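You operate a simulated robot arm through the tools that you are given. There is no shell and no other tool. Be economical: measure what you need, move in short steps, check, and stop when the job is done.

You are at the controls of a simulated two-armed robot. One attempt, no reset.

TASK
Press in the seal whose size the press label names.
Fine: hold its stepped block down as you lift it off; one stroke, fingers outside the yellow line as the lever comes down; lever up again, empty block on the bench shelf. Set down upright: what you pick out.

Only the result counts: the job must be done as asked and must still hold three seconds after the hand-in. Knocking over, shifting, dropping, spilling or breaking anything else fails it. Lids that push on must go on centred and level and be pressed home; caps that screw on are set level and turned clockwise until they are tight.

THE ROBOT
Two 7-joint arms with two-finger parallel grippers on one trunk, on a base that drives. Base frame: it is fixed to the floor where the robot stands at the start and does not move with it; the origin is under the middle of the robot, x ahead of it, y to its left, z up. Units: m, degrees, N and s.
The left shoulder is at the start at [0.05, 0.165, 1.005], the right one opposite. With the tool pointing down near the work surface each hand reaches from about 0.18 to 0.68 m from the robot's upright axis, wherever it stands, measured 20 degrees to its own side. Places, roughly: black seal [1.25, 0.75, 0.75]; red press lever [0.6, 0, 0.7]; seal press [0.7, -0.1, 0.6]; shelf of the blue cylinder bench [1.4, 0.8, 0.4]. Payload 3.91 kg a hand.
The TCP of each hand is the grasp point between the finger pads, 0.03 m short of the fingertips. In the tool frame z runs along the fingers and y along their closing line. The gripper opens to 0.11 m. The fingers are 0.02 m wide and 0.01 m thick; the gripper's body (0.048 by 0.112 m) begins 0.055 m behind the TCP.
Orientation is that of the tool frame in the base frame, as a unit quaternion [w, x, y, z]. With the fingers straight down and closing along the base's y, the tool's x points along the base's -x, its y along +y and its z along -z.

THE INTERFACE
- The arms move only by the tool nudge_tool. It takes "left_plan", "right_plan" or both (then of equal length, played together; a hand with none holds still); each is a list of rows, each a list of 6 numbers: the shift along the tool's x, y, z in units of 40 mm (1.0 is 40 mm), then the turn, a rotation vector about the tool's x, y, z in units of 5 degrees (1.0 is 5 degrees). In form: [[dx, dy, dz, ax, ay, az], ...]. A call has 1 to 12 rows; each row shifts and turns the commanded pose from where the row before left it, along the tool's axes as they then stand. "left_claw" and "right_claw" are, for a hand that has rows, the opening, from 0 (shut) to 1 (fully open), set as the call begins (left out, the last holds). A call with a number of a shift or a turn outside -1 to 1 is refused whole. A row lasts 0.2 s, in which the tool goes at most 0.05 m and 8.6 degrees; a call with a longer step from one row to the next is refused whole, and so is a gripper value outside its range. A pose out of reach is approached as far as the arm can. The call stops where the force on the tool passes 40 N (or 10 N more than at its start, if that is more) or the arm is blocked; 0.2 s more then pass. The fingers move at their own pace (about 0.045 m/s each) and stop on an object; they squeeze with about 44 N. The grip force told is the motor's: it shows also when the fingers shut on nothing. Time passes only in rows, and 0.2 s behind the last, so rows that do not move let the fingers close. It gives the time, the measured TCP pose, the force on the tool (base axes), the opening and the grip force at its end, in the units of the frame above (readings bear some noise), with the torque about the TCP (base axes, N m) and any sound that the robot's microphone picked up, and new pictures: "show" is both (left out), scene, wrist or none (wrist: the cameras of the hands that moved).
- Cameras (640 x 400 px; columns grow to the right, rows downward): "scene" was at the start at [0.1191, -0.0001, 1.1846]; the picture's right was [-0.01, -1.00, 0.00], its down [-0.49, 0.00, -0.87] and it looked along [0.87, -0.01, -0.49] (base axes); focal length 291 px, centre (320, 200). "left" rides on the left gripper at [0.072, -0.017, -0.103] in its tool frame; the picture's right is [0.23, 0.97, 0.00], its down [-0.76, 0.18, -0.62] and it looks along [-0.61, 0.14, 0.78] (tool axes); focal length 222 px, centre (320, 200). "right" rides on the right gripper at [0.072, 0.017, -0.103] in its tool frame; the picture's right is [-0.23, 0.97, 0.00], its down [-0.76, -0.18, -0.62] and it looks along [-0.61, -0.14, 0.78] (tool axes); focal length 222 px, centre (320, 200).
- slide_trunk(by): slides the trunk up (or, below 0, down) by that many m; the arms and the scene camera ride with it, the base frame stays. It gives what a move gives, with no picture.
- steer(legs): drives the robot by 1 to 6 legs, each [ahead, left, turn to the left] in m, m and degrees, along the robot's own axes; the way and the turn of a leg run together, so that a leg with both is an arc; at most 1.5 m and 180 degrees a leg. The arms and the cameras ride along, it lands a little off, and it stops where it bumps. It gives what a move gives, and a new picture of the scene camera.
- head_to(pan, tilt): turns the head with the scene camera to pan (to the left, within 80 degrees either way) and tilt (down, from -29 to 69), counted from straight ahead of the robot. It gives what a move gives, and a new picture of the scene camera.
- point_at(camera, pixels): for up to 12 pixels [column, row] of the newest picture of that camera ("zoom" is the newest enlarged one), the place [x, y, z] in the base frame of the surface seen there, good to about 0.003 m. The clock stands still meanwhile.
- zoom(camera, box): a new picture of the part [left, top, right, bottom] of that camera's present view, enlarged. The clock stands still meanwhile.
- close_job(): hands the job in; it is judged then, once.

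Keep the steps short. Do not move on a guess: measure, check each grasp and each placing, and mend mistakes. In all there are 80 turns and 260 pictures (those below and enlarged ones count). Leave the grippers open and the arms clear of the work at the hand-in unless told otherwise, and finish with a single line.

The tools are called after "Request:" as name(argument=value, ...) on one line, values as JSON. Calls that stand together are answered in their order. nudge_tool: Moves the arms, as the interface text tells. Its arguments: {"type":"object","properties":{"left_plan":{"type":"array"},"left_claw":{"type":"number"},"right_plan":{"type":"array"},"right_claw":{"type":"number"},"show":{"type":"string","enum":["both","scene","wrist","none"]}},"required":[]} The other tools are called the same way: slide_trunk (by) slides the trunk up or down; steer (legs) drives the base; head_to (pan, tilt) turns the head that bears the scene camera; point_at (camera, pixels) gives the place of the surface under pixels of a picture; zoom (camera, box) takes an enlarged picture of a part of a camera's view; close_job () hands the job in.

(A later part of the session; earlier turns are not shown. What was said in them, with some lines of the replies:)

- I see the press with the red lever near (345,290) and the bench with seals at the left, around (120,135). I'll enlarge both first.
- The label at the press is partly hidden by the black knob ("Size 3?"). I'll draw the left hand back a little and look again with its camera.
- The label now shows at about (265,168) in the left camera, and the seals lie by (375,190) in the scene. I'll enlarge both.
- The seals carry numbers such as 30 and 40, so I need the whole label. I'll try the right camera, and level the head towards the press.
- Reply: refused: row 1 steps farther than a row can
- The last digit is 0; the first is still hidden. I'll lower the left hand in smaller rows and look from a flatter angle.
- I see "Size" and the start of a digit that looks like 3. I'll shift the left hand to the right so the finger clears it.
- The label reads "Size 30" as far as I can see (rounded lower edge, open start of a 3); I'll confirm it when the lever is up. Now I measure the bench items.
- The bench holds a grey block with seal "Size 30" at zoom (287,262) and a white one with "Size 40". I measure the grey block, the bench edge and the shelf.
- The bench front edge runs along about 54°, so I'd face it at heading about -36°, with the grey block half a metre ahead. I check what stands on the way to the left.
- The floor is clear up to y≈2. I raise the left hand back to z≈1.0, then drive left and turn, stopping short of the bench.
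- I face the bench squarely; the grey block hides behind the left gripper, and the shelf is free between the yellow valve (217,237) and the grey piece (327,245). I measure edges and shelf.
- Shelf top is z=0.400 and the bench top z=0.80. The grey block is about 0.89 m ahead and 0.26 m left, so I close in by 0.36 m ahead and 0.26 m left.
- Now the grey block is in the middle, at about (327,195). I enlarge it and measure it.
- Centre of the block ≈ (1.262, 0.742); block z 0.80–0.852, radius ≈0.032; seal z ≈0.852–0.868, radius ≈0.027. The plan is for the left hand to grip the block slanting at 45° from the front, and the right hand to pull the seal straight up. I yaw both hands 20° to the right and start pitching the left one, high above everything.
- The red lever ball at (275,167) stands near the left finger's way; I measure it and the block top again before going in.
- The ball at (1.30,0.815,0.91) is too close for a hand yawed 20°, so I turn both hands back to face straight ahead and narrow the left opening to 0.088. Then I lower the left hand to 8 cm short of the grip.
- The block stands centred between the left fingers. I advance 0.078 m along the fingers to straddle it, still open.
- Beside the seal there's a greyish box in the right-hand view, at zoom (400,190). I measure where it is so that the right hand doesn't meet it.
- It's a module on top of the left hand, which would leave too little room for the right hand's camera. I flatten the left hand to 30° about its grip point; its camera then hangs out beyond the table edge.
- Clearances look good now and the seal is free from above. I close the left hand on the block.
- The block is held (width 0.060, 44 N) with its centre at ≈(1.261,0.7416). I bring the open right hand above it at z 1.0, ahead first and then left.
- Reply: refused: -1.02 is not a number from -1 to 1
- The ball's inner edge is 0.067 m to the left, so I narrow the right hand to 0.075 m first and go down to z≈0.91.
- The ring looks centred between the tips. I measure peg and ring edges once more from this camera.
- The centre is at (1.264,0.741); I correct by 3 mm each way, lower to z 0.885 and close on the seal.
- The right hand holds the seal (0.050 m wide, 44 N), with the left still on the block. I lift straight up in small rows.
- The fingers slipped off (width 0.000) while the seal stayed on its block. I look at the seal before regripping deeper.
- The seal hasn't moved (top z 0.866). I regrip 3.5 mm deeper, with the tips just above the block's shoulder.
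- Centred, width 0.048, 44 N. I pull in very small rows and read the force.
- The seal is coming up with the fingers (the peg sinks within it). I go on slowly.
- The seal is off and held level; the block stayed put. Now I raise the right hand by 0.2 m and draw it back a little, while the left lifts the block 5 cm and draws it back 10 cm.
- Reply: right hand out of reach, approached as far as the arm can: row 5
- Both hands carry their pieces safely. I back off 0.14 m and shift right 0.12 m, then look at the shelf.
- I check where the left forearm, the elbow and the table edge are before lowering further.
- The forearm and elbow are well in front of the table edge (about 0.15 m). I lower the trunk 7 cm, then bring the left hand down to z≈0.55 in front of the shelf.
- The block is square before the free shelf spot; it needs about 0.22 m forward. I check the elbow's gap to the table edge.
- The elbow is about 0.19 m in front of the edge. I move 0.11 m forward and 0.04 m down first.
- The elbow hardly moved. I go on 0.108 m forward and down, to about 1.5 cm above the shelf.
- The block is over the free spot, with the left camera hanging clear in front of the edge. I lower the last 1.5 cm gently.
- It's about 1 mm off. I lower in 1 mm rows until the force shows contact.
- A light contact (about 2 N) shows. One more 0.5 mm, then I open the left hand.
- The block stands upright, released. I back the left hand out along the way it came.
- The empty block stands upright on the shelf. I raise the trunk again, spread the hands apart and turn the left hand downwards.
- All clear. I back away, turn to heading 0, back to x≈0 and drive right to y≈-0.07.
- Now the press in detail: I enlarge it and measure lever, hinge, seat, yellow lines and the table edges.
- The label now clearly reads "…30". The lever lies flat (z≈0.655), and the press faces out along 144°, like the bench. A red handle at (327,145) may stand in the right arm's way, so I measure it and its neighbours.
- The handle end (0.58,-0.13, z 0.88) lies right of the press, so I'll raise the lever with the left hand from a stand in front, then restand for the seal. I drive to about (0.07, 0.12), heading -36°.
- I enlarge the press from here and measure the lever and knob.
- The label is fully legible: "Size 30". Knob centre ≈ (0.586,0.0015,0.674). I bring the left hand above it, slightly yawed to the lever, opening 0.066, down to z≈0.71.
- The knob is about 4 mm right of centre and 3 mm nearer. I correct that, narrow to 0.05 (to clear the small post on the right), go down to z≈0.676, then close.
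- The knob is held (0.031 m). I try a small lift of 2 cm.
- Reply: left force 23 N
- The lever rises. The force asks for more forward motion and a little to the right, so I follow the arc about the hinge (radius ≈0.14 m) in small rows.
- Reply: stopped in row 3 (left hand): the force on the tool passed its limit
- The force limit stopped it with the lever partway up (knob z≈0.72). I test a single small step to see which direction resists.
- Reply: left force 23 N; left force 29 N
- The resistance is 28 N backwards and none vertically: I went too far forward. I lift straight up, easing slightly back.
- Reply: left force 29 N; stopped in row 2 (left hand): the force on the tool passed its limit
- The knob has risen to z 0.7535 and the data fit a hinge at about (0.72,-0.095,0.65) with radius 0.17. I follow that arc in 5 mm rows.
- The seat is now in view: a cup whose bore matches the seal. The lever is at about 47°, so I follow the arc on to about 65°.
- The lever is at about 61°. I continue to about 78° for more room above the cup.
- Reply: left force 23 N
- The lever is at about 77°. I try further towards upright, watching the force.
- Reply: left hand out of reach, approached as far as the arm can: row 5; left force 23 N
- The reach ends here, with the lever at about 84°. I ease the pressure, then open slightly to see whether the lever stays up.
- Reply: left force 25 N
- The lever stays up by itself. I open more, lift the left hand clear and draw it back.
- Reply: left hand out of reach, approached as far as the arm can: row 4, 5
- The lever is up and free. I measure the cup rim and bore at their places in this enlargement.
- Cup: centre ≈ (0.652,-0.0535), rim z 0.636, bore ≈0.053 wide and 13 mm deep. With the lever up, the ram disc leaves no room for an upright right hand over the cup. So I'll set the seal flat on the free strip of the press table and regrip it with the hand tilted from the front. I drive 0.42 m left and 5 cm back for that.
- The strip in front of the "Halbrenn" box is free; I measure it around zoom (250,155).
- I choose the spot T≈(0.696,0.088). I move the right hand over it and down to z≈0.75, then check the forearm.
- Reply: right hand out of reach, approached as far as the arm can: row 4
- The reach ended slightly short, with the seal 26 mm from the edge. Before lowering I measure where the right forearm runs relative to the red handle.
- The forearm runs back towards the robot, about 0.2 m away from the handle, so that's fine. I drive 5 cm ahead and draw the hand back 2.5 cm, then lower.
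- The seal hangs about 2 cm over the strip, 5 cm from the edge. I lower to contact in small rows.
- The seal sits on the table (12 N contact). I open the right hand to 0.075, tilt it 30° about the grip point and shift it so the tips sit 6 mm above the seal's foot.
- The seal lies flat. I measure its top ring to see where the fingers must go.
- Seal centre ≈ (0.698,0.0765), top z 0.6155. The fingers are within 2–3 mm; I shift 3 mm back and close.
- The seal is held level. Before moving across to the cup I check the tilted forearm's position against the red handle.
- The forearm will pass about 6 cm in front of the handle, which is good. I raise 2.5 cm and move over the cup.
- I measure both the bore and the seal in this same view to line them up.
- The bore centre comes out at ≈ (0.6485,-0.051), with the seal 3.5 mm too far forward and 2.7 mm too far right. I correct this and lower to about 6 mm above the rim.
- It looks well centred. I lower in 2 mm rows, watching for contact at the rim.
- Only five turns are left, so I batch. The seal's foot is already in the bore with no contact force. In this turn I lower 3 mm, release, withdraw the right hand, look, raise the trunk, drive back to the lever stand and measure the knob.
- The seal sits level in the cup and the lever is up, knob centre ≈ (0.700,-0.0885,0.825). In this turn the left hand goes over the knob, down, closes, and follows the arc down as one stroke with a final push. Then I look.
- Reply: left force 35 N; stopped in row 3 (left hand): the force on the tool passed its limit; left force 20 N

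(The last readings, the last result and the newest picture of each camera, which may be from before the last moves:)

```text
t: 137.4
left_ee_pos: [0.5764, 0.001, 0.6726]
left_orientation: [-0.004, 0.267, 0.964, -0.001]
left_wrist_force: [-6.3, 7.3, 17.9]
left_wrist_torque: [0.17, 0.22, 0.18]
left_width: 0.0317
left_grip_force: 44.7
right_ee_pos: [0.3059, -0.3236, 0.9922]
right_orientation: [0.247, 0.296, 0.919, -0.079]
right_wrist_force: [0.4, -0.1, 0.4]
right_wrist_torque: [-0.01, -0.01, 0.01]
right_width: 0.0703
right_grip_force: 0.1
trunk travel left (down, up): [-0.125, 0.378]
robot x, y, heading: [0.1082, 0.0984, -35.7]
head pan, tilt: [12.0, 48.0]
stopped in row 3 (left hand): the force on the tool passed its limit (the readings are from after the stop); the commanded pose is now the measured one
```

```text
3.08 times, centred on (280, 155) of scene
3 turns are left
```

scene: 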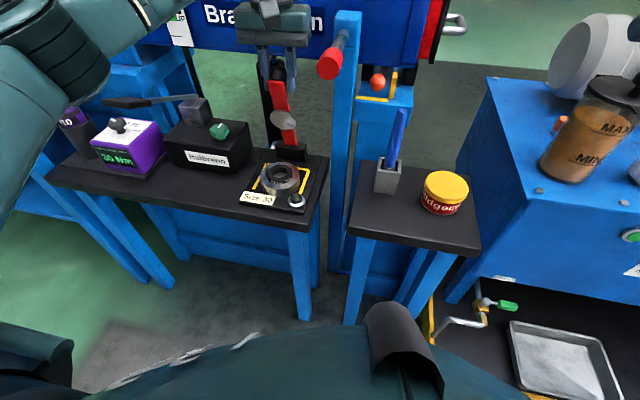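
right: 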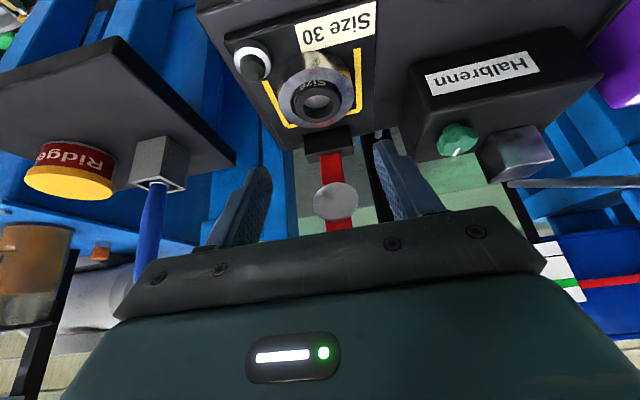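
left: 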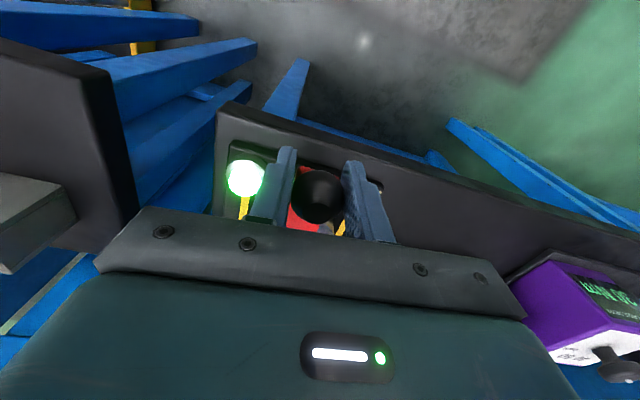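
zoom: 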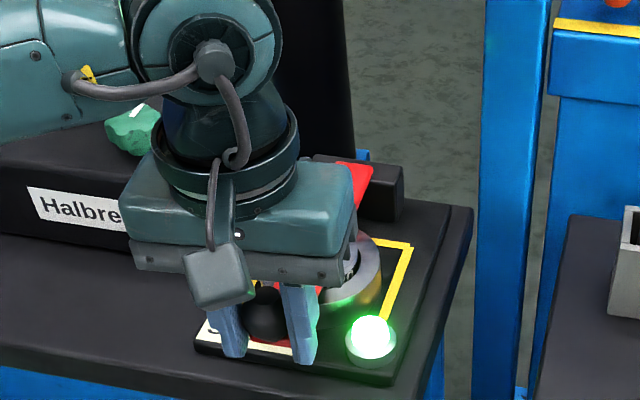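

The lamp by the press has lit green: the seal is home and the lever bottomed once. Now I raise the lever along the reverse arc, without letting go yet.

Request:
nudge_tool(left_plan=[[-0.02, -0.007, -0.165, 0, 0, 0], [-0.02, -0.007, -0.165, 0, 0, 0], [-0.025, -0.007, -0.165, 0, 0, 0], [-0.025, -0.007, -0.165, 0, 0, 0], [-0.055, -0.007, -0.165, 0, 0, 0], [-0.055, -0.007, -0.165, 0, 0, 0], [-0.055, -0.007, -0.165, 0, 0, 0], [-0.055, -0.007, -0.165, 0, 0, 0], [-0.08, -0.007, -0.16, 0, 0, 0], [-0.08, -0.007, -0.16, 0, 0, 0], [-0.08, -0.007, -0.16, 0, 0, 0], [-0.08, -0.007, -0.16, 0, 0, 0]], show="none")

Request:
nudge_tool(left_plan=[[-0.108, -0.01, -0.157, 0, 0, 0], [-0.108, -0.01, -0.157, 0, 0, 0], [-0.108, -0.01, -0.157, 0, 0, 0], [-0.108, -0.01, -0.157, 0, 0, 0], [-0.14, -0.012, -0.13, 0, 0, 0], [-0.14, -0.012, -0.13, 0, 0, 0], [-0.14, -0.012, -0.13, 0, 0, 0], [-0.155, -0.012, -0.105, 0, 0, 0], [-0.155, -0.012, -0.105, 0, 0, 0], [-0.155, -0.012, -0.105, 0, 0, 0]], show="none")

Request:
zoom(camera="scene", box=[200, 50, 360, 210])

Request:
nudge_tool(left_plan=[[-0.148, -0.009, -0.07, 0, 0, 0], [-0.148, -0.009, -0.065, 0, 0, 0], [-0.148, -0.009, -0.06, 0, 0, 0], [-0.148, -0.009, -0.06, 0, 0, 0], [-0.15, -0.009, -0.05, 0, 0, 0], [-0.15, -0.009, -0.045, 0, 0, 0], [-0.15, -0.009, -0.04, 0, 0, 0], [-0.15, -0.009, -0.035, 0, 0, 0], [-0.143, -0.009, -0.03, 0, 0, 0], [-0.143, -0.009, -0.03, 0, 0, 0], [-0.143, -0.009, -0.025, 0, 0, 0], [-0.143, -0.009, -0.02, 0, 0, 0]], show="scene")

Request:
zoom(camera="scene", box=[200, 50, 360, 210])

```text
t: 140.1
left_ee_pos: [0.5979, -0.0147, 0.7487]
left_orientation: [-0.004, 0.267, 0.964, 0.001]
left_wrist_force: [-1.4, 10.5, -8.1]
left_wrist_torque: [1.56, 0.7, -0.3]
left_width: 0.0317
left_grip_force: 45.1
right_ee_pos: [0.3083, -0.3227, 0.9929]
right_orientation: [0.246, 0.296, 0.92, -0.08]
right_wrist_force: [-0.3, -0.1, -0.1]
right_wrist_torque: [-0.01, 0.0, 0.0]
right_width: 0.0704
right_grip_force: 0.0
trunk travel left (down, up): [-0.125, 0.378]
robot x, y, heading: [0.1091, 0.0991, -35.5]
head pan, tilt: [12.0, 48.0]
```

```text
t: 142.2
left_ee_pos: [0.6404, -0.0429, 0.8027]
left_orientation: [-0.004, 0.269, 0.963, 0.001]
left_wrist_force: [-12.6, 15.6, 10.1]
left_wrist_torque: [1.59, 0.7, -0.54]
left_width: 0.0317
left_grip_force: 45.4
right_ee_pos: [0.3066, -0.3227, 0.9926]
right_orientation: [0.248, 0.296, 0.919, -0.079]
right_wrist_force: [-0.7, 0.3, -0.5]
right_wrist_torque: [0.03, 0.01, 0.02]
right_width: 0.0702
right_grip_force: 0.0
trunk travel left (down, up): [-0.125, 0.378]
robot x, y, heading: [0.1057, 0.1025, -36.0]
head pan, tilt: [12.0, 48.0]
```

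```text
2.50 times, centred on (280, 130) of scene
```

zoom: 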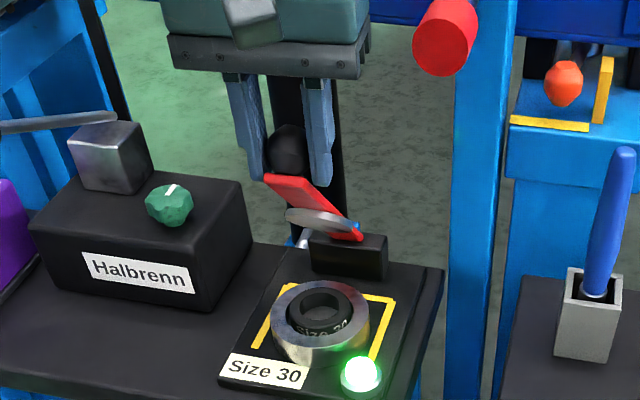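

```text
t: 144.8
left_ee_pos: [0.6967, -0.0857, 0.8235]
left_orientation: [-0.003, 0.268, 0.963, 0.001]
left_wrist_force: [-7.9, 9.2, 20.4]
left_wrist_torque: [0.73, 0.95, -0.1]
left_width: 0.0317
left_grip_force: 45.0
right_ee_pos: [0.3059, -0.3241, 0.9928]
right_orientation: [0.248, 0.296, 0.919, -0.079]
right_wrist_force: [0.3, 0.0, -0.8]
right_wrist_torque: [-0.02, 0.0, -0.01]
right_width: 0.0702
right_grip_force: 0.0
trunk travel left (down, up): [-0.125, 0.378]
robot x, y, heading: [0.1115, 0.0945, -35.6]
head pan, tilt: [12.0, 48.0]
```

scene: 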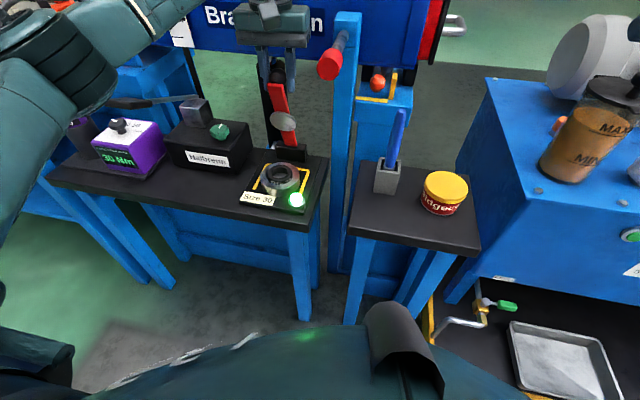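

```text
2.50 times, centred on (280, 130) of scene
2 turns are left
```

zoom: 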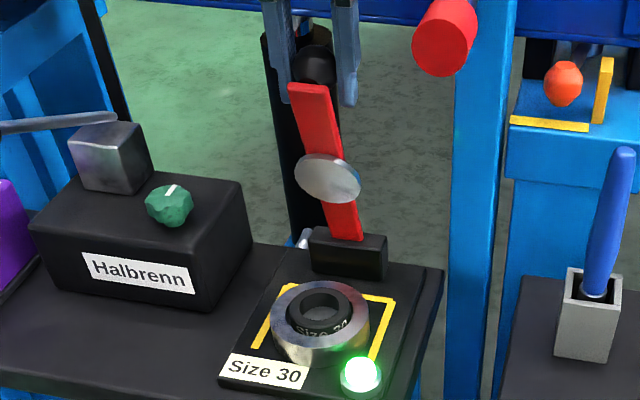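

The lamp stays green, the seal is in, and the lever is up. I ease off and open the left hand, lift it clear, draw it back, open both grippers and check.

Request:
nudge_tool(left_plan=[[0.05, 0, -0.03, 0, 0, 0]], show="none")

Request:
nudge_tool(left_plan=[[0, 0, 0, 0, 0, 0], [0, 0, 0, 0, 0, 0], [0, 0, 0, 0, 0, 0]], left_claw=0.6, show="none")

Request:
nudge_tool(left_plan=[[0, 0, -0.5, 0, 0, 0], [0, 0, -0.8, 0, 0, 0], [0, 0, -0.9, 0, 0, 0], [1, 0, 0, 0, 0, 0], [1, 0.15, 0, 0, 0, 0], [1, 0.15, 0, 0, 0, 0], [1, 0.15, 0, 0, 0, 0], [1, 0.15, 0, 0, 0, 0], [1, 0.1, 0, 0, 0, 0]], show="none")

Request:
nudge_tool(left_plan=[[0, 0, 0, 0, 0, 0], [0, 0, 0, 0, 0, 0], [0, 0, 0, 0, 0, 0], [0, 0, 0, 0, 0, 0]], right_plan=[[0, 0, 0, 0, 0, 0], [0, 0, 0, 0, 0, 0], [0, 0, 0, 0, 0, 0], [0, 0, 0, 0, 0, 0]], left_claw=1, right_claw=1, show="scene")

Request:
zoom(camera="scene", box=[200, 50, 360, 210])

```text
t: 145.2
left_ee_pos: [0.698, -0.0844, 0.8239]
left_orientation: [-0.001, 0.267, 0.964, 0.0]
left_wrist_force: [-0.8, 3.2, 14.0]
left_wrist_torque: [0.14, -0.34, -0.29]
left_width: 0.0315
left_grip_force: 45.0
right_ee_pos: [0.3072, -0.3231, 0.9931]
right_orientation: [0.248, 0.296, 0.919, -0.081]
right_wrist_force: [0.3, -0.3, -1.2]
right_wrist_torque: [0.0, 0.02, 0.0]
right_width: 0.0705
right_grip_force: 0.1
trunk travel left (down, up): [-0.125, 0.378]
robot x, y, heading: [0.1096, 0.0962, -35.7]
head pan, tilt: [12.0, 48.0]
```

```text
t: 146.1
left_ee_pos: [0.6978, -0.0847, 0.8222]
left_orientation: [-0.004, 0.268, 0.963, 0.0]
left_wrist_force: [-0.1, 0.3, -0.7]
left_wrist_torque: [0.04, 0.03, 0.0]
left_width: 0.066
left_grip_force: 0.1
right_ee_pos: [0.3081, -0.3239, 0.9923]
right_orientation: [0.247, 0.296, 0.919, -0.08]
right_wrist_force: [0.6, -0.4, 0.0]
right_wrist_torque: [-0.01, 0.03, -0.02]
right_width: 0.0705
right_grip_force: 0.0
trunk travel left (down, up): [-0.125, 0.378]
robot x, y, heading: [0.1091, 0.1006, -35.7]
head pan, tilt: [12.0, 48.0]
```

```text
t: 148.1
left_ee_pos: [0.504, 0.0626, 0.9142]
left_orientation: [-0.004, 0.268, 0.963, 0.0]
left_wrist_force: [-1.1, 0.0, 0.1]
left_wrist_torque: [-0.02, 0.03, 0.01]
left_width: 0.0662
left_grip_force: 0.0
right_ee_pos: [0.3069, -0.3231, 0.9925]
right_orientation: [0.246, 0.296, 0.919, -0.08]
right_wrist_force: [0.4, -1.0, 0.0]
right_wrist_torque: [0.01, 0.02, -0.01]
right_width: 0.0706
right_grip_force: 0.1
trunk travel left (down, up): [-0.125, 0.378]
robot x, y, heading: [0.1091, 0.0979, -35.8]
head pan, tilt: [12.0, 48.0]
```

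```text
t: 149.1
left_ee_pos: [0.5036, 0.0628, 0.9135]
left_orientation: [-0.004, 0.268, 0.963, -0.001]
left_wrist_force: [0.3, 0.5, -0.2]
left_wrist_torque: [0.0, 0.02, -0.02]
left_width: 0.1099
left_grip_force: 0.1
right_ee_pos: [0.3083, -0.3229, 0.9927]
right_orientation: [0.247, 0.296, 0.919, -0.08]
right_wrist_force: [-0.2, 0.5, -0.1]
right_wrist_torque: [0.03, -0.02, -0.03]
right_width: 0.1103
right_grip_force: 0.1
trunk travel left (down, up): [-0.125, 0.378]
robot x, y, heading: [0.1096, 0.0975, -35.7]
head pan, tilt: [12.0, 48.0]
```

scene: 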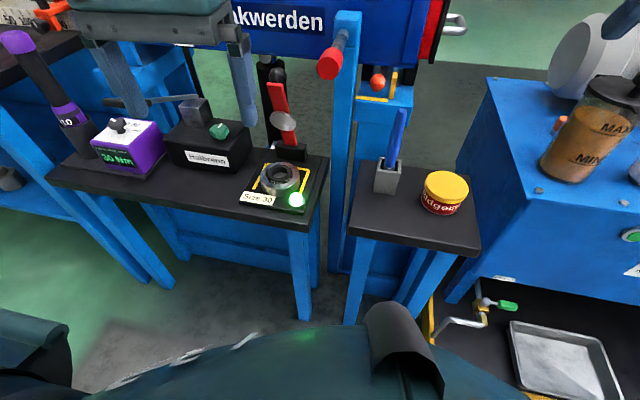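

```text
2.50 times, centred on (280, 130) of scene
1 turns are left
```

zoom: 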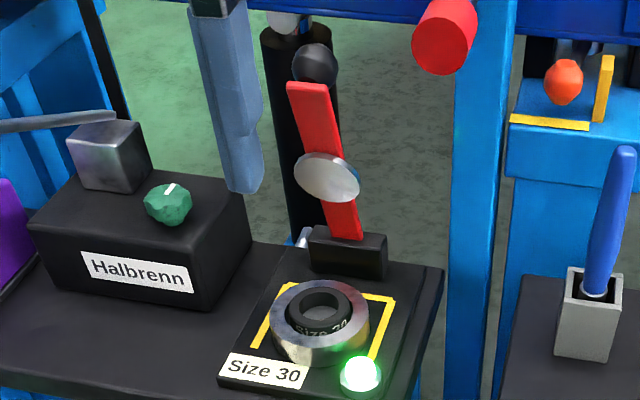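

The lever stays up, the lamp is green, the seal is in, the empty block stands upright on the shelf, and both hands are open and clear. I hand in.

Request:
close_job()

```text
The job is handed in.
```

The size 30 seal is pressed in with one stroke (press lamp green), the lever is up again, and the empty block stands upright on the bench shelf.
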